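You operate a simulated robot arm through the tools that you are given. There is no shell and no other tool.

Carry out the task below with a simulated two-armed robot. There is one attempt and no reset: what you move stays moved.

Task
Switch the low lamp switch on. Fetch the weight from the bare bench top and set it on the small green mat. Put the 16 mm tin from the chest top behind the cloth rolls on the bare bench top and the 30 mm tin in the inside of the green tray. Take the red print from the chest top behind the cloth rolls and put it on the wooden board there. Stack the purple foil roll from the chest top behind the cloth rolls on top of the silver foil roll. Put the brass number that says "3" from the chest top behind the cloth rolls on the white sheet there and the brass number marked "2" on the printed pad there. Pull the brown paper drawer open. Any order will do. Set down upright: weight.

It is judged by the outcome, as a careful person would: the job done as asked, and still so three seconds after it is handed in. It fails if anything else is knocked over, pushed out of place, dropped, spilled or broken. Flat cloth is picked up by pressing the open fingertips on it (5 to 10 N) and closing them slowly along it; thin cloth reads only 2 to 8 mm in the jaws.

Robot
Two 6-joint arms with two-finger parallel grippers on one trunk, on a base that drives. Base frame: it is fixed to the floor where the robot stands at the start and does not move with it; the origin is under the middle of the robot, x ahead of it, y to its left, z up. Lengths are in mm, angles in degrees, forces in N, time in s.
The left shoulder is at the start at [280, 185, 780], the right one opposite. With the tool pointing down near the work surface each hand reaches from about 540 to 840 mm from the robot's upright axis, wherever it stands, measured 20 degrees to its own side. Places, roughly: bare bench top [1700, 700, 900]; brass number [-750, 1500, 1000]; brown paper drawer [-300, 700, 400]; foil roll [-750, 1500, 1000]; inside of the green tray (15x25 cm) [-520, 3320, 740]; low lamp switch [900, 0, 1600]; printed pad [-750, 1750, 1000]; small green mat [2200, 1400, 900]; tin [-1250, 1000, 1000]; weight (8x5x6 cm) [1900, 700, 1000]; white sheet (8x13x2 cm) [-1000, 1400, 900]; wooden board (17x24x2 cm) [-1300, 1000, 900]. Payload 1.57 kg a hand.
The TCP of each hand is the grasp point between the finger pads, 30 mm short of the fingertips. In the tool frame z runs along the fingers and y along their closing line. Largest opening 80 mm; finger width 17, thickness 12; the body of the gripper, 40 by 82 mm, starts 80 mm behind the TCP.
Orientation is that of the tool frame in the base frame, as a unit quaternion [x, y, z, w]. With the fingers straight down and closing along the base's y, the tool's x points along the base's -x, its y along +y and its z along -z.

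Tools
- The arms move only by the tool send_rows. It takes "left_rows", "right_rows" or both (then of equal length, played together; a hand with none holds still); each is a list of rows, each an object of numbers (a shift or turn left out is 0, a gripper value left out holds the last): "tx", "ty", "tz": the shift along the base's x, y, z in mm; "ax", "ay", "az": the turn, a rotation vector about the base's x, y, z in degrees; "gripper": the opening, from 0 (shut) to 1 (fully open). In form: [{"tx": .., "ty": .., "tz": .., "ax": .., "ay": .., "az": .., "gripper": ..}, ...]. A call has 1 to 20 rows; each row is the pose to reach, as a shift and turn from the pose commanded when the call began. Each row takes 0.2 s and may step no farther than 50 mm and 8.6 degrees from the row before; otherwise, or with a gripper value out of range, the whole call is refused. Where a pose cannot be reached the arm comes as near as it can. A force on the tool above 40 N (or 10 N above the force at the start of the call, whichever is more), or a blocked arm, ends the call early, and 0.2 s more pass. The fingers move at their own pace (about 153 mm/s each) and stop on an object; they squeeze with about 21 N. The grip force told is the motor's: it shows also when the fingers shut on nothing. Time passes only in rows, and 0.2 s behind the last, so rows that repeat a pose let the fingers close. It gives the time, the measured TCP pose, the force on the tool (base axes), the opening and the grip force at its end, in the units of the frame above (readings bear some noise), with the torque about the TCP (base axes, N m) and any sound that the robot's microphone picked up.
- Cameras (640 x 400 px; columns grow to the right, rows downward): "scene" is now at [224.4, 63.7, 1242.1]; the picture's right is [0.69, -0.73, 0.00], its down [-0.39, -0.37, -0.84] and it looks along [0.61, 0.58, -0.54] (base axes); focal length 214 px, centre (320, 200). "left" rides on the left gripper at [72, 7, -122] in its tool frame; the picture's right is [-0.09, 1.00, 0.00], its down [-0.84, -0.08, -0.54] and it looks along [-0.54, -0.05, 0.84] (tool axes); focal length 238 px, centre (320, 200). "right" rides on the right gripper at [72, -7, -122] in its tool frame; the picture's right is [0.09, 1.00, 0.00], its down [-0.84, 0.08, -0.54] and it looks along [-0.54, 0.05, 0.84] (tool axes); focal length 238 px, centre (320, 200).
- capture(camera): a new picture of that camera. No time passes.
- lift_body(by): slides the trunk up (or, below 0, down) by that many mm; the arms and the scene camera ride with it, the base frame stays. It gives what a move gives, with no picture.
- base_move(legs): drives the robot by 1 to 6 legs, each [ahead, turn to the left] in mm and degrees, along the robot's own axes; the way and the turn of a leg run together, so that a leg with both is an arc; at most 1500 mm and 180 degrees a leg. The arms and the cameras ride along, it lands a little off, and it stops where it bumps. It gives what a move gives.
- aim_head(pan, tilt): turns the head with the scene camera to pan (to the left, within 86 degrees either way) and tilt (down, from -29 to 69), counted from straight ahead of the robot. It gives what a move gives.
- measure_at(camera, pixels): for up to 12 pixels [column, row] of the newest picture of that camera ("zoom" is the newest enlarged one), the place [x, y, z] in the base frame of the surface seen there, good to about 3 mm. No time passes.
- close_up(camera, box): a new picture of the part [left, top, right, bottom] of that camera's present view, enlarged. No time passes.
- finish_job(): hands the job in; it is judged then, once.

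Open the grippers and draw the arms clear of the work before you hand the job in, unless the task says otherwise.

The tools are called after "Emit:" by a JSON object that holds its "fn" and its "kwargs". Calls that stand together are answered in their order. send_rows: Moves the arms, as the interface text tells. Its arguments: {"type":"object","properties":{"left_rows":{"type":"array"},"right_rows":{"type":"array"}},"required":[]} The other tools are called the same way: lift_body (by) slides the trunk up or down; base_move (legs) drives the base; aim_head (pan, tilt) turns the head that bears the scene camera; capture (camera) takes a picture; measure_at (camera, pixels) gives the place of the surface under pixels of a picture; close_up (camera, box) takes an enlarged picture of a part of a camera's view; finish_job () hands the job in.

At the start:

```text
time: 0.0
left_position: [293.8, 454.3, 1000.8]
left_tcp_rot: [-0.001, 1.0, 0.001, 0.001]
left_wrist_force: [0.0, -0.7, -0.9]
left_wrist_torque: [0.0, 0.04, -0.04]
left_opening: 80.1
left_grasp_force: 0.1
right_position: [516.8, 77.8, 1000.2]
right_tcp_rot: [0.0, 1.0, 0.0, 0.001]
right_wrist_force: [-0.4, -0.6, -0.5]
right_wrist_torque: [0.02, 0.01, -0.01]
right_opening: 79.9
right_grasp_force: 0.1
trunk travel left (down, up): [-475.0, 515.0]
robot x, y, heading: [4.5, -1.8, 0.1]
head pan, tilt: [43.3, 32.7]
```

scene: 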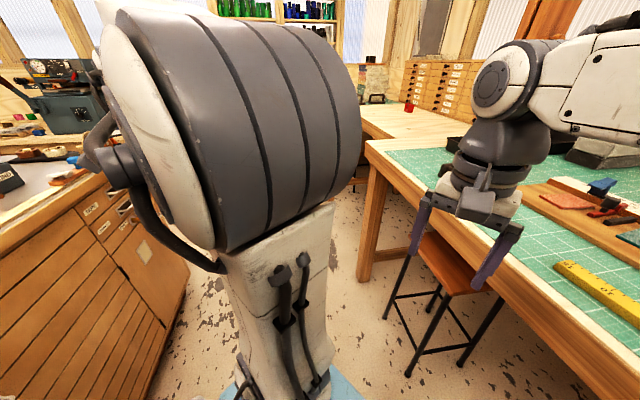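
right: 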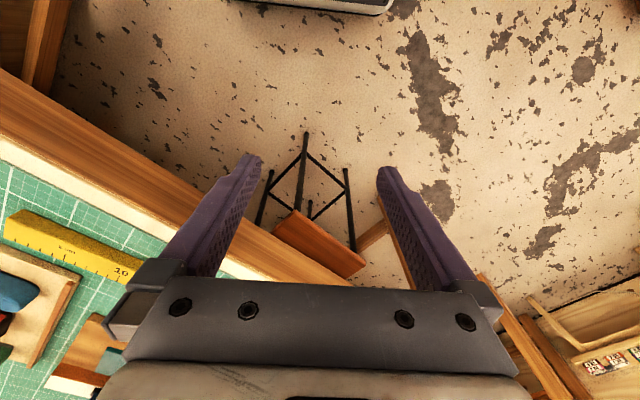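
left: 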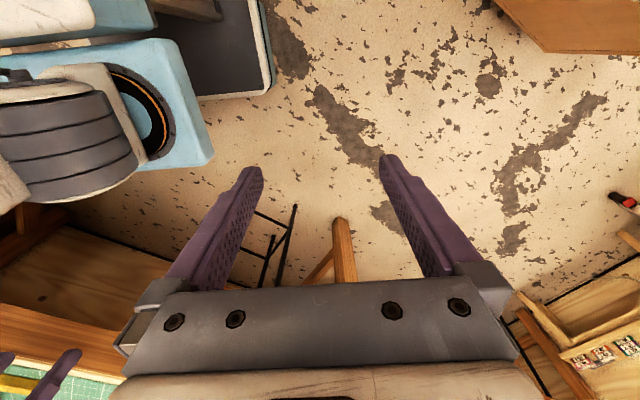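

The scene picture shows the left arm blocking much of the view, a workbench on the right and a chest on the left. I look around with the head first.

Emit:
{"fn": "aim_head", "kwargs": {"pan": 0, "tilt": 15}}

Emit:
{"fn": "capture", "kwargs": {"camera": "scene"}}

Emit:
{"fn": "aim_head", "kwargs": {"pan": -50, "tilt": 20}}

Emit:
{"fn": "capture", "kwargs": {"camera": "scene"}}

Emit:
{"fn": "aim_head", "kwargs": {"pan": 86, "tilt": 20}}

Emit:
{"fn": "capture", "kwargs": {"camera": "scene"}}

```text
time: 1.1
left_position: [295.3, 454.7, 999.2]
left_tcp_rot: [0.0, 1.0, 0.0, 0.0]
left_wrist_force: [-0.2, 0.5, -0.5]
left_wrist_torque: [0.0, 0.0, 0.01]
left_opening: 79.8
left_grasp_force: 0.0
right_position: [518.0, 77.0, 1000.5]
right_tcp_rot: [-0.001, 1.0, 0.0, 0.0]
right_wrist_force: [0.0, -0.4, -0.3]
right_wrist_torque: [-0.01, -0.03, 0.0]
right_opening: 79.8
right_grasp_force: 0.1
trunk travel left (down, up): [-475.0, 515.0]
robot x, y, heading: [-0.5, 3.8, 0.2]
head pan, tilt: [0.0, 15.0]
```

```text
taken
```

scene: 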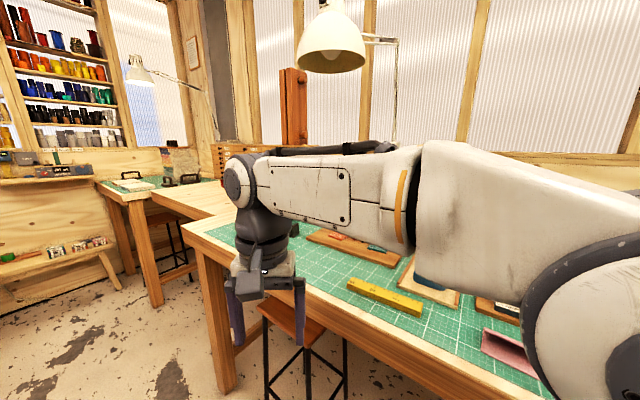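

```text
time: 2.3
left_position: [293.8, 455.5, 1000.0]
left_tcp_rot: [0.0, 1.0, -0.001, 0.0]
left_wrist_force: [-0.8, 0.2, 0.0]
left_wrist_torque: [0.0, -0.01, 0.0]
left_opening: 80.1
left_grasp_force: 0.1
right_position: [517.5, 77.4, 1000.8]
right_tcp_rot: [0.0, 1.0, 0.001, 0.0]
right_wrist_force: [-1.4, -0.3, 0.7]
right_wrist_torque: [0.01, 0.01, 0.02]
right_opening: 80.2
right_grasp_force: 0.0
trunk travel left (down, up): [-475.0, 515.0]
robot x, y, heading: [2.6, -1.5, -0.0]
head pan, tilt: [-50.0, 20.0]
```

```text
taken
```

scene: 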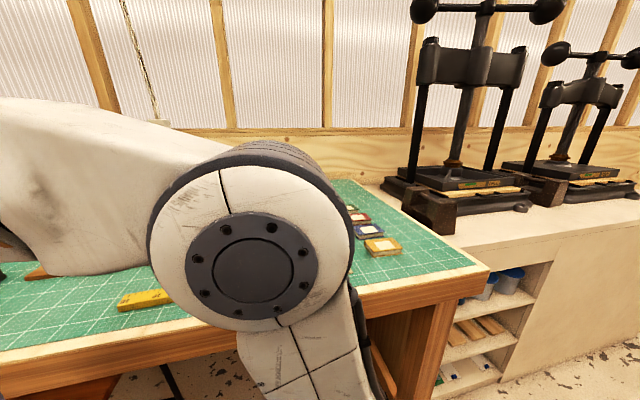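

```text
time: 4.5
left_position: [293.5, 455.9, 998.2]
left_tcp_rot: [0.0, 1.0, 0.0, 0.001]
left_wrist_force: [0.1, 0.5, -0.2]
left_wrist_torque: [0.04, -0.01, 0.01]
left_opening: 80.0
left_grasp_force: 0.0
right_position: [518.4, 76.4, 998.7]
right_tcp_rot: [0.0, 1.0, 0.0, 0.0]
right_wrist_force: [-0.2, 0.6, 0.0]
right_wrist_torque: [0.04, -0.01, -0.03]
right_opening: 80.0
right_grasp_force: 0.0
trunk travel left (down, up): [-475.0, 515.0]
robot x, y, heading: [-0.9, 0.1, 0.1]
head pan, tilt: [85.9, 20.0]
```

```text
taken
```

scene: 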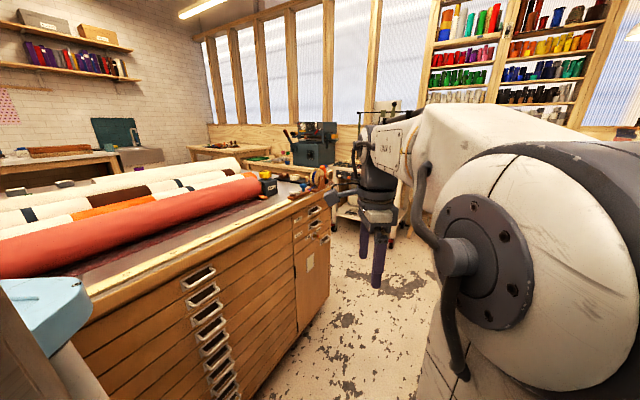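

The chest with rolls is on the left, a green-mat bench ahead with a lamp over it. I look at the lamp ahead and higher up.

Emit:
{"fn": "aim_head", "kwargs": {"pan": 0, "tilt": -20}}

Emit:
{"fn": "capture", "kwargs": {"camera": "scene"}}

Emit:
{"fn": "close_up", "kwargs": {"camera": "scene", "box": [160, 100, 480, 300]}}

```text
time: 6.1
left_position: [292.8, 455.7, 1000.0]
left_tcp_rot: [-0.001, 1.0, 0.0, 0.0]
left_wrist_force: [1.0, 0.1, 0.0]
left_wrist_torque: [0.0, 0.02, 0.01]
left_opening: 80.0
left_grasp_force: 0.1
right_position: [518.7, 76.7, 999.9]
right_tcp_rot: [0.0, 1.0, -0.001, 0.0]
right_wrist_force: [-0.3, -0.2, -0.1]
right_wrist_torque: [-0.03, 0.0, 0.02]
right_opening: 80.0
right_grasp_force: 0.0
trunk travel left (down, up): [-475.0, 515.0]
robot x, y, heading: [1.7, 0.1, -0.1]
head pan, tilt: [0.0, -20.0]
```

```text
taken
```

scene: 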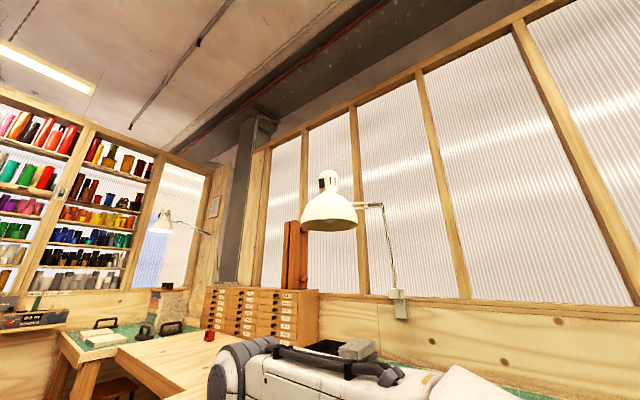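

```text
2.00 times, centred on (320, 200) of scene
```

zoom: 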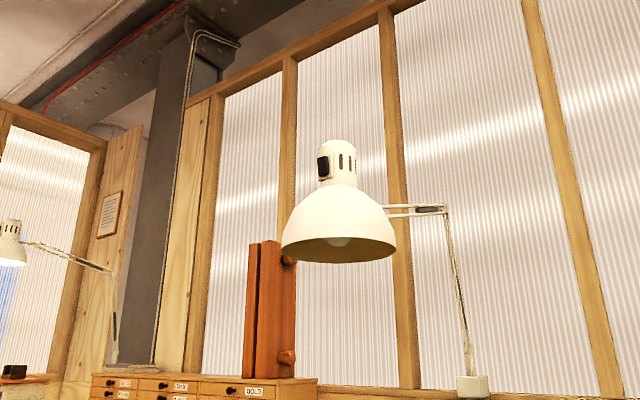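

A lamp with a dark rocker switch on its neck at zoom (323,166). I measure it and look closer.

Emit:
{"fn": "close_up", "kwargs": {"camera": "scene", "box": [296, 160, 360, 200]}}

Emit:
{"fn": "measure_at", "kwargs": {"camera": "scene", "pixels": [[321, 183], [330, 180], [335, 190], [330, 210], [302, 225], [357, 225], [330, 173], [370, 204], [163, 215], [400, 300]]}}

```text
10.00 times, centred on (328, 180) of scene
```

zoom: 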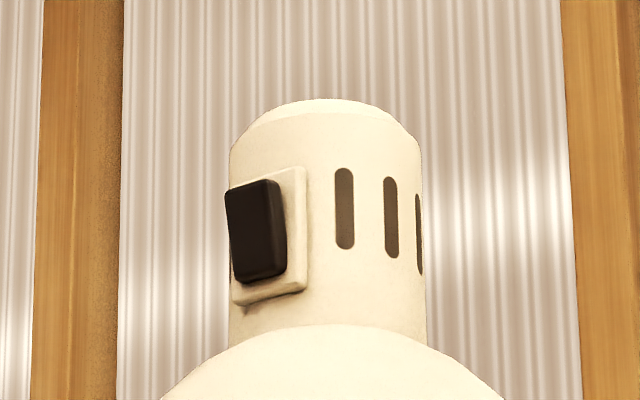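

```text
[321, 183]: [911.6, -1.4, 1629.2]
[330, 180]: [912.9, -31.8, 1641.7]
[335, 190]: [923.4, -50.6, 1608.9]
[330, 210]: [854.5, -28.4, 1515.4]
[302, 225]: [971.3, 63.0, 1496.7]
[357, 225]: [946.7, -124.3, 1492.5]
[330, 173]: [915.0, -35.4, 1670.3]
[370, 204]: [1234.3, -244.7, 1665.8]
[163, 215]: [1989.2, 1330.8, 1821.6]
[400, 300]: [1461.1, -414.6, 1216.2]
```

The rocker is seen at zoom (258,230). I measure its points to get its face direction and which end sticks out.

Emit:
{"fn": "measure_at", "kwargs": {"camera": "zoom", "pixels": [[240, 200], [268, 195], [245, 235], [272, 235], [245, 270], [275, 265], [297, 180], [297, 280], [238, 295], [325, 140], [400, 140], [330, 290]]}}

```text
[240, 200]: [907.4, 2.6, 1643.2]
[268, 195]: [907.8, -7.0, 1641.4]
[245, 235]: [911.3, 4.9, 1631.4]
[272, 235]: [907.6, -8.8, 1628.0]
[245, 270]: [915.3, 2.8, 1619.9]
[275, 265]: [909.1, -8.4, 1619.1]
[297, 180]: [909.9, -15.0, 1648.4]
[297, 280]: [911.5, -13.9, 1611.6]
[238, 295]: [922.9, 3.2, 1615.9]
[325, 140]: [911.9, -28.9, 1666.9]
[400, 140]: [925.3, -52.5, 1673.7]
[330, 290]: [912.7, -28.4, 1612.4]
```

The rocker's top end sits about 4 mm farther out, so its top (≈[907,-2,1642]) needs pressing. I raise the trunk and look again.

Emit:
{"fn": "lift_body", "kwargs": {"by": 500}}

Emit:
{"fn": "aim_head", "kwargs": {"pan": 0, "tilt": 10}}

Emit:
{"fn": "capture", "kwargs": {"camera": "scene"}}

Emit:
{"fn": "close_up", "kwargs": {"camera": "scene", "box": [290, 160, 354, 200]}}

```text
refused: 500 is not a number from -400 to 400
```

```text
time: 7.0
left_position: [293.5, 454.2, 999.6]
left_tcp_rot: [0.0, 1.0, -0.001, 0.0]
left_wrist_force: [0.0, -0.3, -0.2]
left_wrist_torque: [-0.01, 0.02, 0.02]
left_opening: 79.9
left_grasp_force: 0.0
right_position: [517.8, 77.9, 999.6]
right_tcp_rot: [0.0, 1.0, 0.0, 0.0]
right_wrist_force: [1.2, -0.9, -0.5]
right_wrist_torque: [0.0, 0.0, -0.01]
right_opening: 80.2
right_grasp_force: 0.0
trunk travel left (down, up): [-475.0, 515.0]
robot x, y, heading: [-1.8, -2.1, -0.1]
head pan, tilt: [0.0, 10.0]
```

```text
taken
```

scene: 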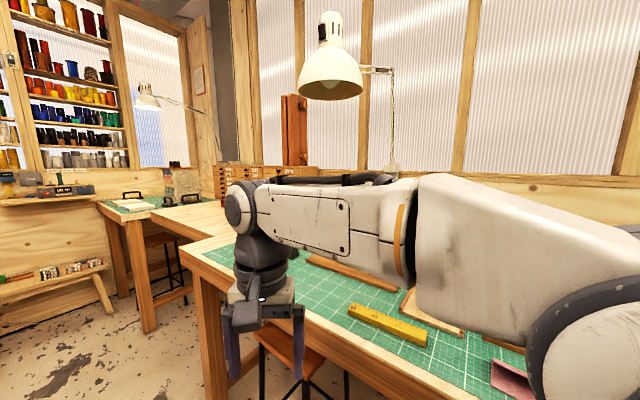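

```text
10.00 times, centred on (322, 180) of scene
```

zoom: 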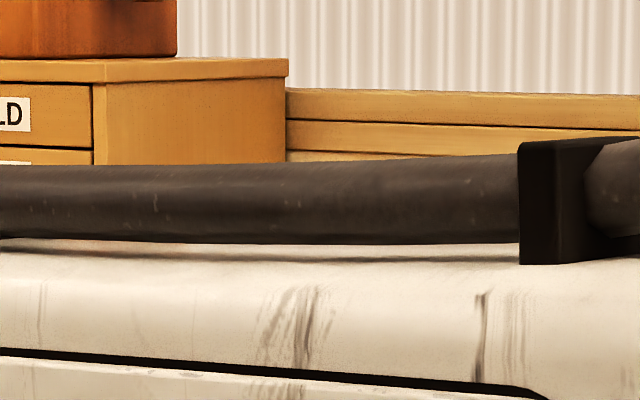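

The lift is limited to 400 per call, so I lift in two steps and look again.

Emit:
{"fn": "lift_body", "kwargs": {"by": 400}}

Emit:
{"fn": "capture", "kwargs": {"camera": "scene"}}

Emit:
{"fn": "close_up", "kwargs": {"camera": "scene", "box": [290, 150, 354, 190]}}

```text
time: 10.8
left_position: [294.3, 454.1, 1400.1]
left_tcp_rot: [0.0, 1.0, 0.0, 0.0]
left_wrist_force: [0.1, 0.4, 0.5]
left_wrist_torque: [0.0, 0.01, 0.02]
left_opening: 80.2
left_grasp_force: 0.0
right_position: [517.8, 76.8, 1400.1]
right_tcp_rot: [0.0, 1.0, 0.0, 0.0]
right_wrist_force: [-0.3, 0.2, 0.2]
right_wrist_torque: [-0.02, 0.02, -0.01]
right_opening: 80.2
right_grasp_force: 0.0
trunk travel left (down, up): [-875.0, 115.0]
robot x, y, heading: [-1.0, -0.9, -0.0]
head pan, tilt: [0.0, 10.0]
```

```text
taken
```

scene: 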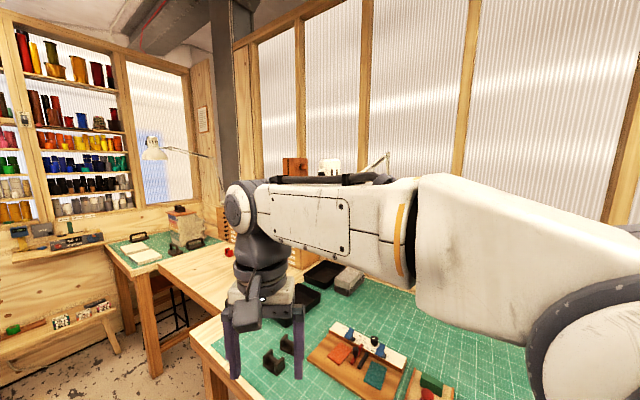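

```text
10.00 times, centred on (322, 170) of scene
```

zoom: 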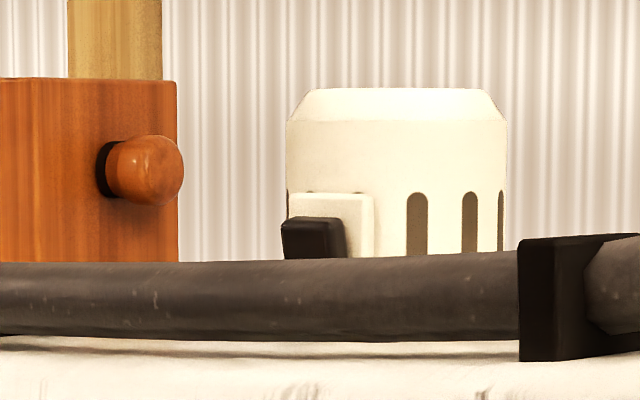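

The top half of the rocker clearly sticks out (zoom (310,235)). I move the right arm aside to the right and bring the left hand forward, pitching it to point ahead with gripper shut.

Emit:
{"fn": "send_rows", "kwargs": {"right_rows": [{"ty": -40}, {"ty": -80, "tz": -20}, {"ty": -120, "tz": -40}, {"ty": -160, "tz": -60}, {"ty": -200, "tz": -80}, {"ty": -240, "tz": -100}, {"ty": -280, "tz": -120}, {"ty": -320, "tz": -140}, {"ty": -360, "tz": -160}, {"ty": -380, "tz": -180}, {"ty": -380, "tz": -200}, {"ty": -380, "tz": -200}], "left_rows": [{"tx": 20, "tz": 15, "ay": -8, "gripper": 0}, {"tx": 40, "tz": 30, "ay": -16}, {"tx": 60, "tz": 45, "ay": -24}, {"tx": 80, "tz": 60, "ay": -32}, {"tx": 100, "tz": 75, "ay": -40}, {"tx": 120, "tz": 90, "ay": -48}, {"tx": 150, "tz": 105, "ay": -56}, {"tx": 180, "tz": 120, "ay": -64}, {"tx": 210, "tz": 135, "ay": -72}, {"tx": 240, "tz": 150, "ay": -80}, {"tx": 270, "tz": 165, "ay": -88}, {"tx": 280, "tz": 180, "ay": -90}]}}

Emit:
{"fn": "capture", "kwargs": {"camera": "scene"}}

Emit:
{"fn": "capture", "kwargs": {"camera": "left"}}

```text
time: 13.4
left_position: [573.9, 455.0, 1581.6]
left_tcp_rot: [-0.001, 0.706, 0.0, 0.708]
left_wrist_force: [-0.8, 0.0, -0.5]
left_wrist_torque: [0.01, 0.01, 0.0]
left_opening: 0.0
left_grasp_force: 20.5
right_position: [518.6, -302.8, 1199.5]
right_tcp_rot: [0.001, 1.0, -0.001, 0.0]
right_wrist_force: [0.6, 0.6, 0.1]
right_wrist_torque: [-0.01, 0.02, 0.03]
right_opening: 79.8
right_grasp_force: 0.0
trunk travel left (down, up): [-875.0, 115.0]
robot x, y, heading: [2.2, -2.7, 0.2]
head pan, tilt: [0.0, 10.0]
```

```text
taken
```

scene: 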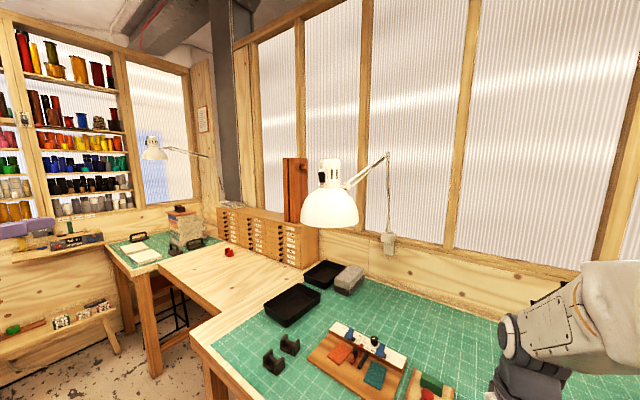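

```text
taken
```

left: 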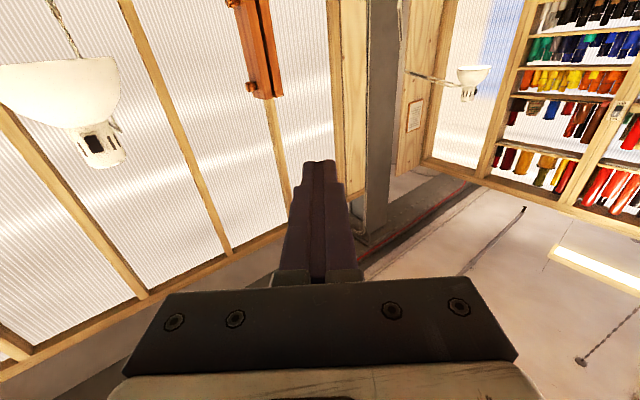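

The view is clear: lamp neck with the switch around (322,165). I zoom in and measure the switch and plate corners.

Emit:
{"fn": "close_up", "kwargs": {"camera": "scene", "box": [306, 155, 354, 185]}}

Emit:
{"fn": "close_up", "kwargs": {"camera": "left", "box": [68, 120, 132, 160]}}

```text
13.33 times, centred on (330, 170) of scene
```

zoom: 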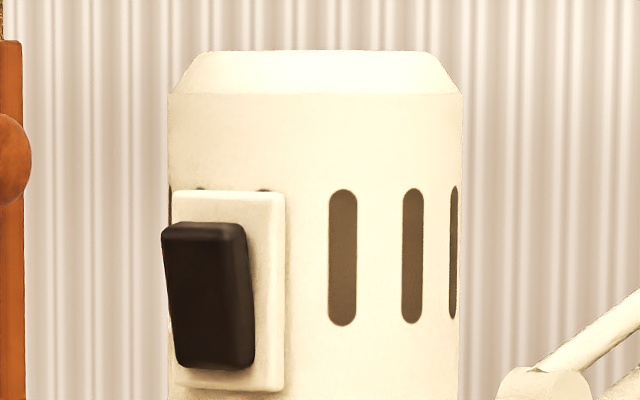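

```text
10.00 times, centred on (100, 140) of left
```

zoom: 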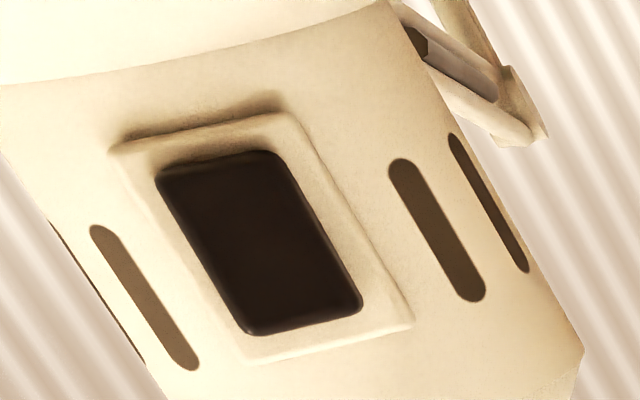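

The left camera sees the switch nearly head-on. I measure plate corners and the rocker in this zoom.

Emit:
{"fn": "measure_at", "kwargs": {"camera": "zoom", "pixels": [[135, 160], [275, 130], [265, 345], [395, 315], [205, 185], [265, 170], [265, 315], [340, 295], [260, 245], [145, 300], [435, 230]]}}

```text
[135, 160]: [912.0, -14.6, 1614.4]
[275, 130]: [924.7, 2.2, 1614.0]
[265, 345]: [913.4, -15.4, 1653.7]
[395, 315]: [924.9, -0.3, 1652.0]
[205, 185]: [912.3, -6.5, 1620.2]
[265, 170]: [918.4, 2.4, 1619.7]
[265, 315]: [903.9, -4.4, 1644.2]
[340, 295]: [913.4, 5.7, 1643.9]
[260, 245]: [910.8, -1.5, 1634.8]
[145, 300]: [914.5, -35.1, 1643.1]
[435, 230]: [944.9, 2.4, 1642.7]
```

Plate normal gives a press direction of yaw ≈ -38°; rocker top at ≈[909,1,1645], sticking out ~8 mm more than the bottom. I bring the left hand to a stand-off 60 mm before it.

Emit:
{"fn": "send_rows", "kwargs": {"left_rows": [{"tx": 20, "ty": -30, "tz": 10, "az": -4}, {"tx": 45, "ty": -65, "tz": 20, "az": -8}, {"tx": 70, "ty": -100, "tz": 30, "az": -12}, {"tx": 95, "ty": -140, "tz": 40, "az": -16}, {"tx": 120, "ty": -180, "tz": 50, "az": -20}, {"tx": 145, "ty": -220, "tz": 60, "az": -24}, {"tx": 170, "ty": -260, "tz": 65, "az": -28}, {"tx": 195, "ty": -300, "tz": 65.4, "az": -32}, {"tx": 220, "ty": -335, "tz": 65.4, "az": -35}, {"tx": 245, "ty": -370, "tz": 65.4, "az": -38}, {"tx": 262, "ty": -399, "tz": 65.4, "az": -38}, {"tx": 262, "ty": -399, "tz": 65.4, "az": -38}]}}

Emit:
{"fn": "capture", "kwargs": {"camera": "left"}}

Emit:
{"fn": "capture", "kwargs": {"camera": "scene"}}

Emit:
{"fn": "close_up", "kwargs": {"camera": "scene", "box": [280, 140, 376, 200]}}

```text
time: 16.0
left_position: [839.7, 53.5, 1644.3]
left_tcp_rot: [0.23, 0.669, -0.23, 0.669]
left_wrist_force: [0.3, -0.1, 0.1]
left_wrist_torque: [0.01, 0.0, 0.02]
left_opening: 0.0
left_grasp_force: 21.1
right_position: [518.4, -303.3, 1199.7]
right_tcp_rot: [0.0, 1.0, 0.0, 0.0]
right_wrist_force: [-0.7, 0.2, 0.3]
right_wrist_torque: [0.0, 0.0, 0.0]
right_opening: 80.1
right_grasp_force: 0.1
trunk travel left (down, up): [-875.0, 115.0]
robot x, y, heading: [2.0, 2.4, -0.1]
head pan, tilt: [0.0, 10.0]
```

```text
taken
```

left: 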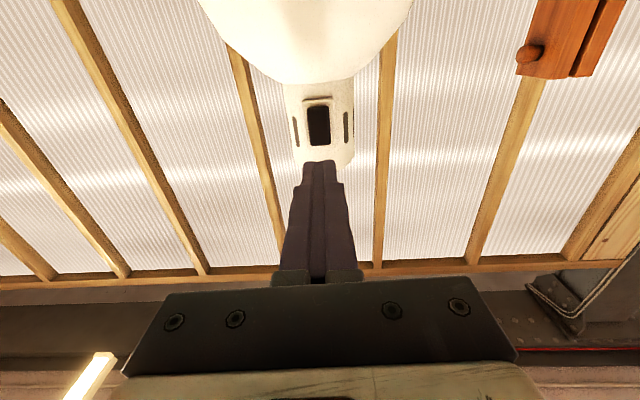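

```text
taken
```

scene: 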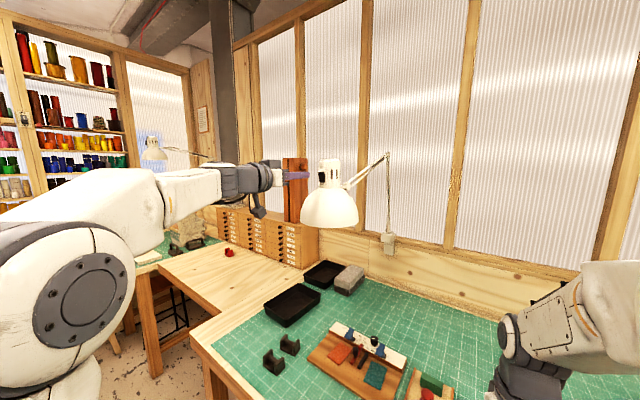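

```text
6.67 times, centred on (328, 170) of scene
```

zoom: 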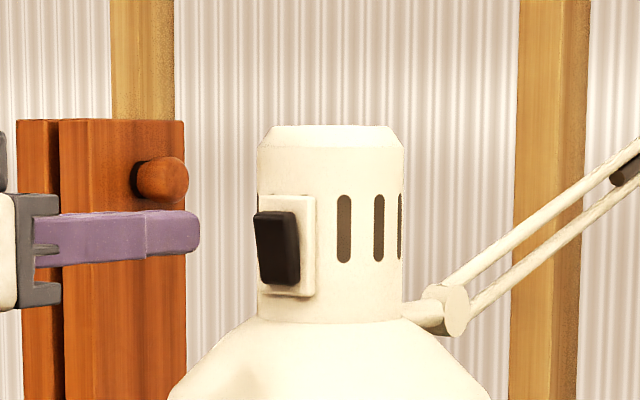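

Fingertip is laterally aligned (left image x 318 vs 320) but needs to be ~7 mm higher to press only the top half. I raise and advance 40 mm.

Emit:
{"fn": "send_rows", "kwargs": {"left_rows": [{"tz": 7}, {"tx": 8, "ty": -6.2, "tz": 7}, {"tx": 16, "ty": -12.3, "tz": 7}, {"tx": 24, "ty": -18.5, "tz": 7}, {"tx": 31.5, "ty": -24.6, "tz": 7}]}}

Emit:
{"fn": "close_up", "kwargs": {"camera": "scene", "box": [296, 150, 360, 190]}}

Emit:
{"fn": "close_up", "kwargs": {"camera": "left", "box": [240, 60, 400, 160]}}

```text
time: 17.2
left_position: [867.8, 30.4, 1652.1]
left_tcp_rot: [0.23, 0.668, -0.23, 0.669]
left_wrist_force: [0.3, 0.2, 0.5]
left_wrist_torque: [0.0, 0.0, 0.01]
left_opening: 0.2
left_grasp_force: 20.9
right_position: [517.9, -303.8, 1200.0]
right_tcp_rot: [-0.001, 1.0, 0.0, 0.0]
right_wrist_force: [-0.8, -0.7, 0.1]
right_wrist_torque: [0.02, 0.02, -0.02]
right_opening: 80.1
right_grasp_force: 0.1
trunk travel left (down, up): [-875.0, 115.0]
robot x, y, heading: [-1.5, -3.3, 0.0]
head pan, tilt: [0.0, 10.0]
```

```text
10.00 times, centred on (328, 170) of scene
```

zoom: 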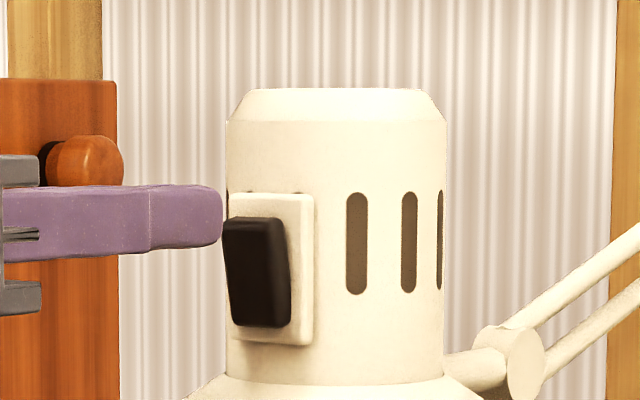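

```text
4.00 times, centred on (320, 110) of left
```

zoom: 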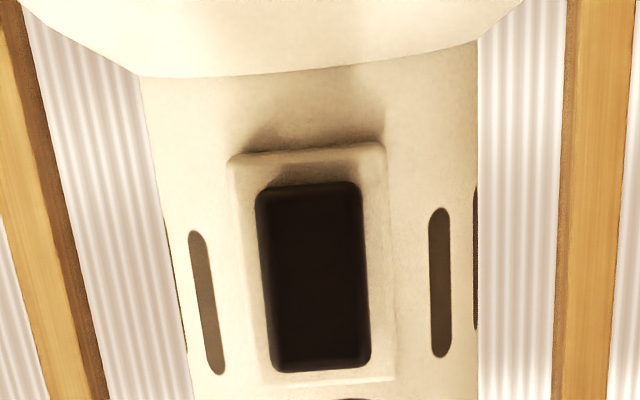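

Finger height is now right (rows 185–245 against rocker top at 217, middle at 272). I advance in small steps until contact and press.

Emit:
{"fn": "send_rows", "kwargs": {"left_rows": [{"tx": 4, "ty": -3.1}, {"tx": 8, "ty": -6.2}, {"tx": 11, "ty": -8.6}, {"tx": 13.4, "ty": -10.5}, {"tx": 15, "ty": -11.7}, {"tx": 16.6, "ty": -12.9}]}}

Emit:
{"fn": "close_up", "kwargs": {"camera": "scene", "box": [296, 150, 360, 190]}}

```text
time: 18.6
left_position: [883.6, 18.5, 1651.9]
left_tcp_rot: [0.231, 0.669, -0.231, 0.668]
left_wrist_force: [-0.3, -0.2, 0.6]
left_wrist_torque: [-0.01, -0.03, -0.01]
left_opening: 0.0
left_grasp_force: 20.9
right_position: [518.6, -303.4, 1199.7]
right_tcp_rot: [0.0, 1.0, 0.0, 0.0]
right_wrist_force: [0.0, -0.2, 0.2]
right_wrist_torque: [0.0, -0.01, 0.0]
right_opening: 80.0
right_grasp_force: 0.1
trunk travel left (down, up): [-875.0, 115.0]
robot x, y, heading: [-0.9, -0.9, -0.0]
head pan, tilt: [0.0, 10.0]
```

```text
10.00 times, centred on (328, 170) of scene
```

zoom: 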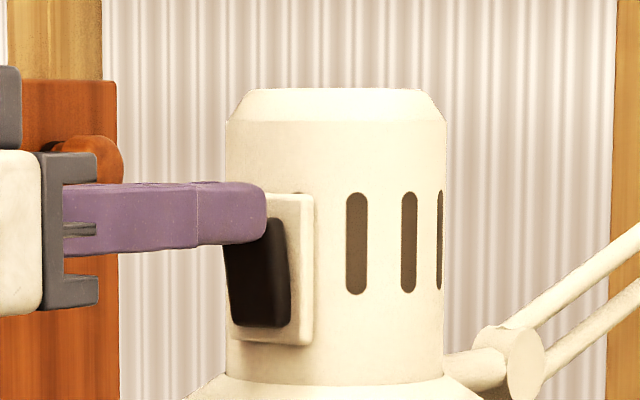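

Near contact, no force yet. I push on in 1.5 mm steps.

Emit:
{"fn": "send_rows", "kwargs": {"left_rows": [{"tx": 1.2, "ty": -0.9}, {"tx": 2.4, "ty": -1.8}, {"tx": 3.5, "ty": -2.8}, {"tx": 4.7, "ty": -3.7}, {"tx": 5.9, "ty": -4.6}]}}

Emit:
{"fn": "close_up", "kwargs": {"camera": "scene", "box": [296, 150, 360, 190]}}

```text
time: 19.8
left_position: [889.0, 14.0, 1653.5]
left_tcp_rot: [0.23, 0.669, -0.23, 0.669]
left_wrist_force: [-10.1, 4.2, -2.7]
left_wrist_torque: [0.07, 0.14, -0.05]
left_opening: 0.0
left_grasp_force: 21.4
right_position: [518.0, -302.4, 1199.0]
right_tcp_rot: [0.0, 1.0, 0.0, 0.0]
right_wrist_force: [0.2, 0.2, 0.0]
right_wrist_torque: [-0.04, 0.02, -0.01]
right_opening: 80.1
right_grasp_force: 0.1
trunk travel left (down, up): [-875.0, 115.0]
robot x, y, heading: [0.7, 0.1, 0.1]
head pan, tilt: [0.0, 10.0]
heard: click
```

```text
10.00 times, centred on (328, 170) of scene
```

zoom: 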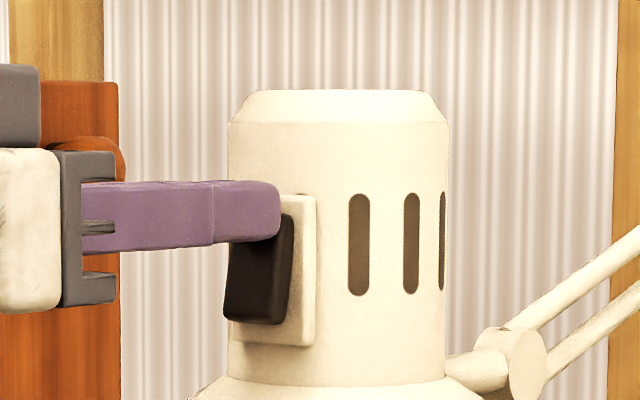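

A click was heard and the rocker has flipped. I back off and check the bulb.

Emit:
{"fn": "send_rows", "kwargs": {"left_rows": [{"tx": -4, "ty": 3.1}, {"tx": -20, "ty": 16}, {"tx": -50, "ty": 40}, {"tx": -85, "ty": 70}, {"tx": -120, "ty": 105}]}}

Emit:
{"fn": "capture", "kwargs": {"camera": "scene"}}

Emit:
{"fn": "close_up", "kwargs": {"camera": "scene", "box": [272, 150, 384, 220]}}

```text
time: 21.0
left_position: [771.1, 120.0, 1651.4]
left_tcp_rot: [0.23, 0.669, -0.23, 0.668]
left_wrist_force: [0.0, -1.0, 0.4]
left_wrist_torque: [-0.02, 0.0, -0.01]
left_opening: 0.2
left_grasp_force: 21.3
right_position: [518.5, -304.1, 1200.2]
right_tcp_rot: [0.0, 1.0, 0.0, 0.0]
right_wrist_force: [-0.5, -0.2, 1.0]
right_wrist_torque: [0.04, 0.0, -0.01]
right_opening: 79.8
right_grasp_force: 0.0
trunk travel left (down, up): [-875.0, 115.0]
robot x, y, heading: [1.6, 4.1, -0.1]
head pan, tilt: [0.0, 10.0]
```

```text
taken
```

scene: 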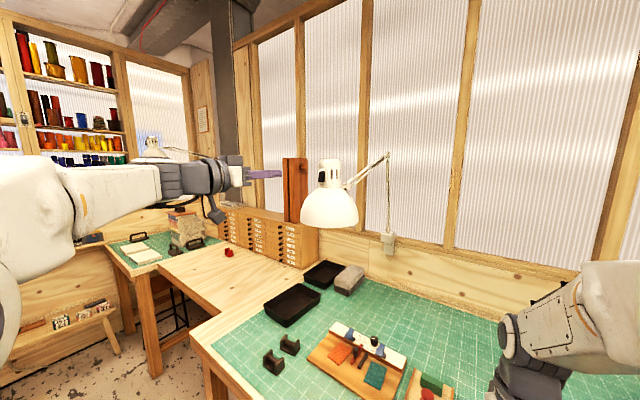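

```text
5.71 times, centred on (328, 185) of scene
```

zoom: 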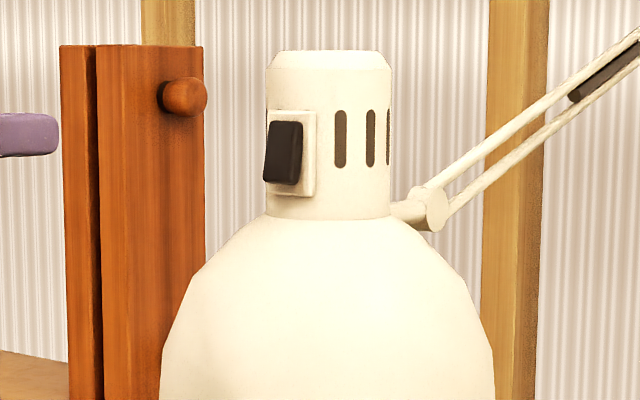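

The rocker is now flipped (bottom out). Next I study the bare bench top with the red object at (228,252) and the green mat corner.

Emit:
{"fn": "close_up", "kwargs": {"camera": "scene", "box": [100, 190, 340, 340]}}

Emit:
{"fn": "measure_at", "kwargs": {"camera": "scene", "pixels": [[228, 252], [140, 255], [126, 270], [190, 345], [160, 265], [150, 370], [210, 245], [165, 330], [250, 285], [120, 235], [195, 252], [110, 260]]}}

```text
2.67 times, centred on (220, 265) of scene
```

zoom: 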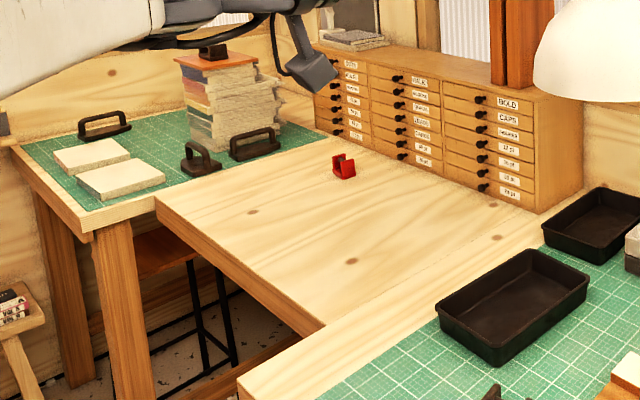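

```text
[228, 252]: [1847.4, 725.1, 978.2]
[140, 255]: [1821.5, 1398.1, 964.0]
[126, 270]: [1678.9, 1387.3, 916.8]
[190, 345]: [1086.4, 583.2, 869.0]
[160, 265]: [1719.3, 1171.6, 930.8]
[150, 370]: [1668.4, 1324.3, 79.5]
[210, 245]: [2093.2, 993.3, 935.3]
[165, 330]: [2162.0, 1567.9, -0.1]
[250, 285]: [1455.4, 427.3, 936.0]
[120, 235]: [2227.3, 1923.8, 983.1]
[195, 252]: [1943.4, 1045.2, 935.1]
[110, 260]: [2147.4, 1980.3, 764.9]
```

The red weight is at about [1847,725,978] on the bare bench. I measure bench edges and corners to plan the drive.

Emit:
{"fn": "measure_at", "kwargs": {"camera": "scene", "pixels": [[221, 311], [200, 295], [180, 280], [159, 267], [130, 272], [112, 253], [108, 245], [191, 346], [210, 370], [240, 398], [150, 240], [215, 310]]}}

Emit:
{"fn": "close_up", "kwargs": {"camera": "scene", "box": [100, 210, 228, 290]}}

Emit:
{"fn": "measure_at", "kwargs": {"camera": "zoom", "pixels": [[60, 150], [50, 210], [20, 170], [200, 150], [240, 170], [330, 230], [340, 210], [90, 240], [180, 215], [270, 210], [400, 260], [420, 160]]}}

```text
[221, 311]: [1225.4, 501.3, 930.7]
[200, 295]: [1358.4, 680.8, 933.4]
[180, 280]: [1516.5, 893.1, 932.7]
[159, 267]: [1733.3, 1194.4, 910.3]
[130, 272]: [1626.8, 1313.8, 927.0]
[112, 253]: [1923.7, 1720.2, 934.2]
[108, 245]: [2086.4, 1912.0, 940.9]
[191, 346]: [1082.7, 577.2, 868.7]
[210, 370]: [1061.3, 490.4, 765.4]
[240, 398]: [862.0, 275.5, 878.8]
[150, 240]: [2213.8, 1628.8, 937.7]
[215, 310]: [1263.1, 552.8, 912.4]
```

```text
5.00 times, centred on (164, 250) of scene
```

zoom: 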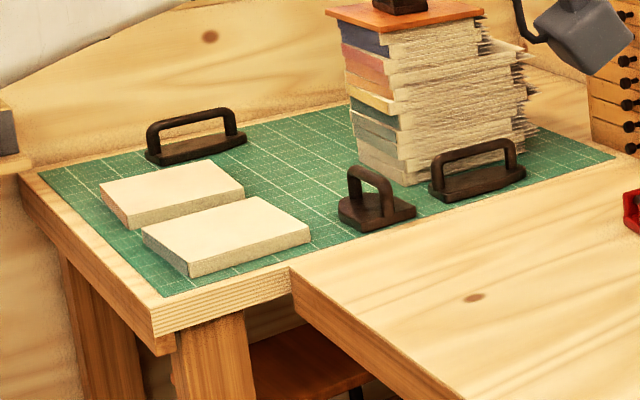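

```text
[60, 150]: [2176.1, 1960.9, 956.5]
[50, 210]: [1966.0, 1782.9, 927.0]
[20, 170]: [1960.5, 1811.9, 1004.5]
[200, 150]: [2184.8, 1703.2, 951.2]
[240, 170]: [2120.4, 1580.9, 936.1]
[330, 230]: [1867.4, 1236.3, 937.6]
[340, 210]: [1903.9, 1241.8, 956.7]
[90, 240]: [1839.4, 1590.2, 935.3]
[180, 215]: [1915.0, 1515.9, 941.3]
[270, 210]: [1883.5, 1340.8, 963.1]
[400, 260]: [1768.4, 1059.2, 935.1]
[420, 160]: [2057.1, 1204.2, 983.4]
```

The mat's free area lies around zoom (290,160), ≈[2130,1500,936]. I retract the left arm to its tucked start pose before driving.

Emit:
{"fn": "send_rows", "kwargs": {"left_rows": [{"tx": -20, "ty": 35, "tz": -7, "az": 4}, {"tx": -40, "ty": 70, "tz": -14, "az": 8}, {"tx": -60, "ty": 105, "tz": -21, "az": 12}, {"tx": -80, "ty": 140, "tz": -28, "az": 16}, {"tx": -100, "ty": 175, "tz": -35, "az": 20}, {"tx": -120, "ty": 210, "tz": -42, "az": 24}, {"tx": -140, "ty": 245, "tz": -49, "az": 28}, {"tx": -160, "ty": 280, "tz": -56, "az": 32}, {"tx": -180, "ty": 310, "tz": -63, "az": 36}, {"tx": -197, "ty": 335, "tz": -70, "az": 38}]}}

Emit:
{"fn": "send_rows", "kwargs": {"left_rows": [{"tx": -25, "tz": -15, "ay": 8, "gripper": 1}, {"tx": -50, "tz": -30, "ay": 16}, {"tx": -75, "tz": -45, "ay": 24}, {"tx": -100, "tz": -60, "ay": 32}, {"tx": -125, "tz": -75, "ay": 40}, {"tx": -150, "tz": -90, "ay": 48}, {"tx": -175, "tz": -105, "ay": 56}, {"tx": -200, "tz": -120, "ay": 64}, {"tx": -225, "tz": -135, "ay": 72}, {"tx": -250, "tz": -150, "ay": 80}, {"tx": -275, "tz": -165, "ay": 88}, {"tx": -280, "tz": -180, "ay": 90}], "right_rows": [{"ty": 20}, {"ty": 40}, {"ty": 60}, {"ty": 80}, {"ty": 80}, {"ty": 80}, {"ty": 80}, {"ty": 80}, {"ty": 80}, {"ty": 80}, {"ty": 80}, {"ty": 80}]}}

Emit:
{"fn": "aim_head", "kwargs": {"pan": 60, "tilt": 25}}

Emit:
{"fn": "capture", "kwargs": {"camera": "scene"}}

```text
time: 23.2
left_position: [571.6, 454.2, 1581.5]
left_tcp_rot: [-0.001, 0.707, 0.0, 0.707]
left_wrist_force: [-0.7, 0.0, -0.1]
left_wrist_torque: [-0.01, -0.01, 0.01]
left_opening: 0.2
left_grasp_force: 20.5
right_position: [519.7, -303.5, 1199.2]
right_tcp_rot: [-0.001, 1.0, 0.0, 0.001]
right_wrist_force: [0.4, -0.2, 0.6]
right_wrist_torque: [0.0, 0.01, -0.04]
right_opening: 80.1
right_grasp_force: 0.1
trunk travel left (down, up): [-875.0, 115.0]
robot x, y, heading: [0.3, 1.5, 0.1]
head pan, tilt: [0.0, 10.0]
```

```text
time: 25.8
left_position: [292.0, 452.8, 1401.7]
left_tcp_rot: [0.0, 1.0, 0.0, -0.001]
left_wrist_force: [-1.0, 1.5, 0.2]
left_wrist_torque: [0.0, 0.05, 0.0]
left_opening: 79.9
left_grasp_force: 0.0
right_position: [517.4, -222.9, 1200.9]
right_tcp_rot: [0.0, 1.0, 0.0, 0.0]
right_wrist_force: [0.4, 0.2, 0.4]
right_wrist_torque: [-0.01, -0.05, -0.04]
right_opening: 79.9
right_grasp_force: 0.1
trunk travel left (down, up): [-875.0, 115.0]
robot x, y, heading: [-0.5, 2.2, 0.0]
head pan, tilt: [0.0, 10.0]
```

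```text
time: 27.1
left_position: [293.4, 453.3, 1402.4]
left_tcp_rot: [0.0, 1.0, 0.001, 0.0]
left_wrist_force: [-0.2, -0.6, 0.2]
left_wrist_torque: [0.02, -0.03, -0.02]
left_opening: 80.1
left_grasp_force: 0.1
right_position: [516.8, -221.4, 1199.8]
right_tcp_rot: [0.001, 1.0, 0.0, 0.001]
right_wrist_force: [0.4, 0.7, -0.3]
right_wrist_torque: [-0.02, 0.0, -0.03]
right_opening: 79.9
right_grasp_force: 0.0
trunk travel left (down, up): [-875.0, 115.0]
robot x, y, heading: [-0.5, -1.4, -0.0]
head pan, tilt: [60.0, 25.0]
```

```text
taken
```

scene: 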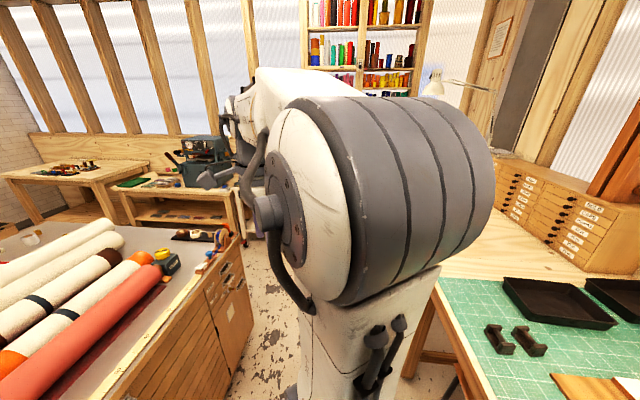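

I measure the chest's corner edges, the far machine table and floor to know the free drive space.

Emit:
{"fn": "measure_at", "kwargs": {"camera": "scene", "pixels": [[240, 242], [110, 385], [185, 285], [215, 228], [190, 232], [165, 262], [35, 235], [245, 345], [232, 185], [125, 190], [270, 300], [280, 370]]}}

Emit:
{"fn": "aim_head", "kwargs": {"pan": 86, "tilt": 25}}

Emit:
{"fn": "capture", "kwargs": {"camera": "scene"}}

```text
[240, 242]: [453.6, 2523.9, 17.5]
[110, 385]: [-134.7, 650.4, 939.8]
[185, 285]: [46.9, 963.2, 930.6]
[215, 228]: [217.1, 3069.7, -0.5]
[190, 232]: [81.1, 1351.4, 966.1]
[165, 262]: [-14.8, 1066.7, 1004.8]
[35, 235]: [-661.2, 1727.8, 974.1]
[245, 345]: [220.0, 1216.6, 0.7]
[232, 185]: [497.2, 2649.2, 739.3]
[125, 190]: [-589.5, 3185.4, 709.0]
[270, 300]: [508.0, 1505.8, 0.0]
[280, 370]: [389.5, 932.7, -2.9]
```

```text
time: 28.0
left_position: [292.5, 453.6, 1402.4]
left_tcp_rot: [0.0, 1.0, 0.001, 0.0]
left_wrist_force: [-0.3, -0.4, -0.1]
left_wrist_torque: [0.01, 0.02, -0.02]
left_opening: 80.0
left_grasp_force: 0.0
right_position: [518.1, -222.1, 1200.5]
right_tcp_rot: [0.0, 1.0, 0.0, 0.0]
right_wrist_force: [0.0, 0.6, 0.4]
right_wrist_torque: [0.03, 0.03, -0.01]
right_opening: 80.1
right_grasp_force: 0.1
trunk travel left (down, up): [-875.0, 115.0]
robot x, y, heading: [-3.6, 0.6, 0.1]
head pan, tilt: [85.9, 25.0]
```

```text
taken
```

scene: 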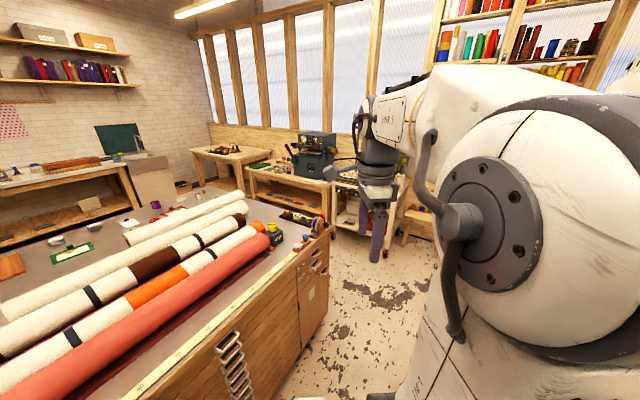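

The objects behind the rolls are visible at the left. I zoom onto that region and the tray table.

Emit:
{"fn": "close_up", "kwargs": {"camera": "scene", "box": [0, 160, 240, 310]}}

Emit:
{"fn": "close_up", "kwargs": {"camera": "scene", "box": [180, 120, 340, 220]}}

Emit:
{"fn": "measure_at", "kwargs": {"camera": "scene", "pixels": [[330, 225], [190, 190], [155, 200], [130, 205], [75, 252], [60, 240], [10, 268], [160, 205], [240, 400], [250, 167], [225, 205], [300, 245]]}}

```text
2.67 times, centred on (120, 235) of scene
```

zoom: 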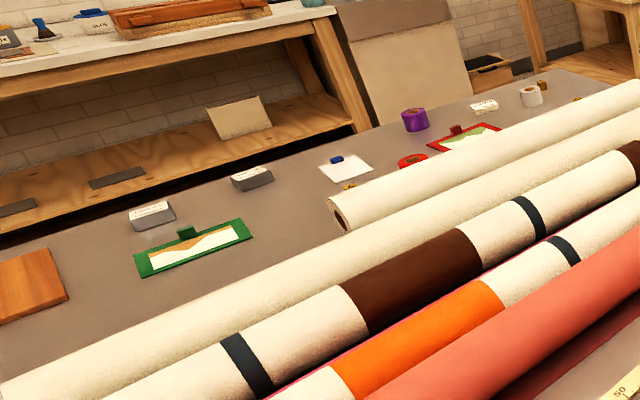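

```text
4.00 times, centred on (260, 170) of scene
```

zoom: 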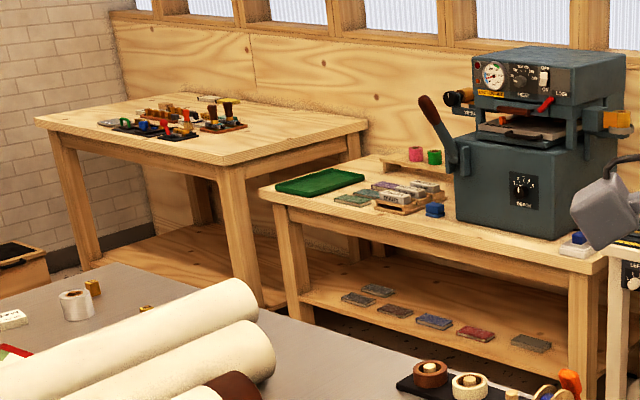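

```text
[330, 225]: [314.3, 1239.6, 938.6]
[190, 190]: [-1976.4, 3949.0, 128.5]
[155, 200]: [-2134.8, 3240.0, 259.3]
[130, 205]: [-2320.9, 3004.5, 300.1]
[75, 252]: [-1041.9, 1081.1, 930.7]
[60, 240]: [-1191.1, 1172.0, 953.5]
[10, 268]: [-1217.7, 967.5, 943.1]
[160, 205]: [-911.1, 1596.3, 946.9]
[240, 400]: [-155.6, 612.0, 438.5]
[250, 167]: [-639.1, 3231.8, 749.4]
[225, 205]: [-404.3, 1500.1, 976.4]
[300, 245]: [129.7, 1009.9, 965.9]
```

In room axes (turned 53° from base x), the chest front is at V≈-492, bench front V≈520, weight ~370 mm in from the bare bench's edge. I drive along the aisle to face the weight.

Emit:
{"fn": "base_move", "kwargs": {"legs": [[0, 53.1], [1480, 0], [0, -90], [300, 0]]}}

Emit:
{"fn": "aim_head", "kwargs": {"pan": 10, "tilt": 40}}

Emit:
{"fn": "capture", "kwargs": {"camera": "scene"}}

```text
time: 43.3
left_position: [1662.3, 1187.9, 1403.1]
left_tcp_rot: [0.314, 0.95, 0.0, 0.001]
left_wrist_force: [1.0, 0.6, 0.0]
left_wrist_torque: [-0.04, -0.01, -0.01]
left_opening: 79.9
left_grasp_force: 0.1
right_position: [1440.3, 510.9, 1200.4]
right_tcp_rot: [0.313, 0.95, 0.0, -0.001]
right_wrist_force: [-0.5, 0.0, -0.1]
right_wrist_torque: [-0.04, -0.02, 0.04]
right_opening: 79.9
right_grasp_force: 0.0
trunk travel left (down, up): [-875.0, 115.0]
robot x, y, heading: [1159.7, 996.5, -36.7]
head pan, tilt: [85.9, 25.0]
```

```text
time: 44.8
left_position: [1662.9, 1188.0, 1401.4]
left_tcp_rot: [0.314, 0.95, 0.0, 0.0]
left_wrist_force: [0.2, -0.6, 0.4]
left_wrist_torque: [0.0, 0.01, 0.0]
left_opening: 80.2
left_grasp_force: 0.1
right_position: [1441.9, 510.9, 1200.1]
right_tcp_rot: [0.314, 0.949, 0.0, -0.001]
right_wrist_force: [0.1, 0.6, 0.3]
right_wrist_torque: [-0.01, -0.01, -0.03]
right_opening: 79.8
right_grasp_force: 0.1
trunk travel left (down, up): [-875.0, 115.0]
robot x, y, heading: [1156.2, 998.8, -36.6]
head pan, tilt: [10.0, 40.0]
```

```text
taken
```

scene: 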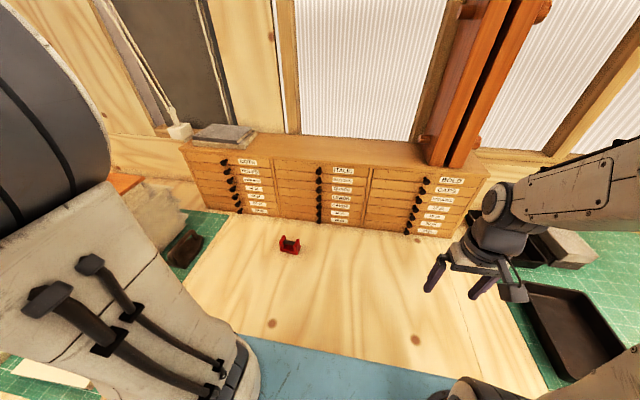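

The red weight is at (290,244). I zoom in and measure it.

Emit:
{"fn": "close_up", "kwargs": {"camera": "scene", "box": [258, 222, 322, 262]}}

Emit:
{"fn": "measure_at", "kwargs": {"camera": "zoom", "pixels": [[225, 160], [290, 170], [380, 180], [420, 200], [225, 240], [400, 310], [300, 280], [210, 200], [390, 140], [310, 220], [240, 330], [320, 190]]}}

```text
10.00 times, centred on (290, 242) of scene
```

zoom: 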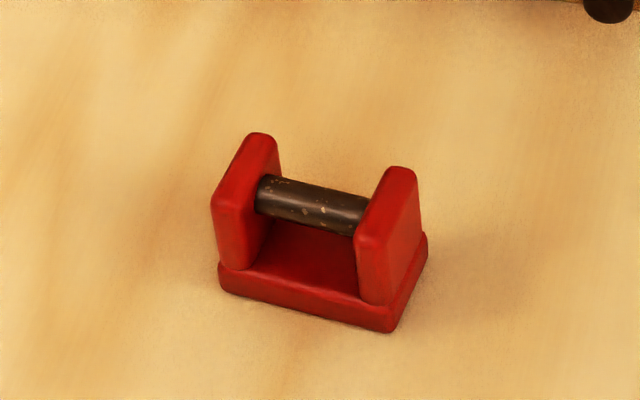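

```text
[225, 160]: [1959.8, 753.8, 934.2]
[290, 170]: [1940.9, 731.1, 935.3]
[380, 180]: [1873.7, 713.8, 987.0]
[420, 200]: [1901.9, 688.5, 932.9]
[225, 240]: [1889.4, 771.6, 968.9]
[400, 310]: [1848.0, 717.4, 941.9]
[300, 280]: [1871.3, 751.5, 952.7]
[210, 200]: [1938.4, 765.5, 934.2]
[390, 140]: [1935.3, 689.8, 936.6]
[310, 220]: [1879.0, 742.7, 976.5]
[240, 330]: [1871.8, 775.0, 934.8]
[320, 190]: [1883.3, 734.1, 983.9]
```

I measure the bar ends and cheeks to get the bar's line and height.

Emit:
{"fn": "measure_at", "kwargs": {"camera": "zoom", "pixels": [[265, 190], [290, 195], [330, 205], [355, 212], [270, 205], [345, 228], [260, 140], [405, 175], [365, 240], [222, 205], [220, 282], [392, 325]]}}

```text
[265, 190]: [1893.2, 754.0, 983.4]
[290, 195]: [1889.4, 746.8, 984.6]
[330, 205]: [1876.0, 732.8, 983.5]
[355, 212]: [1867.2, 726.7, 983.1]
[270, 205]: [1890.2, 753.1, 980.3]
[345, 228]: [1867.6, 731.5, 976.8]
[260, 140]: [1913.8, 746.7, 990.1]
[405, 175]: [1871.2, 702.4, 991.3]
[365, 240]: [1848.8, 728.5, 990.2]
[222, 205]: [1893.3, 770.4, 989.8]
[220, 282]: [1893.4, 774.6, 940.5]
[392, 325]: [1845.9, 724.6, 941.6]
```

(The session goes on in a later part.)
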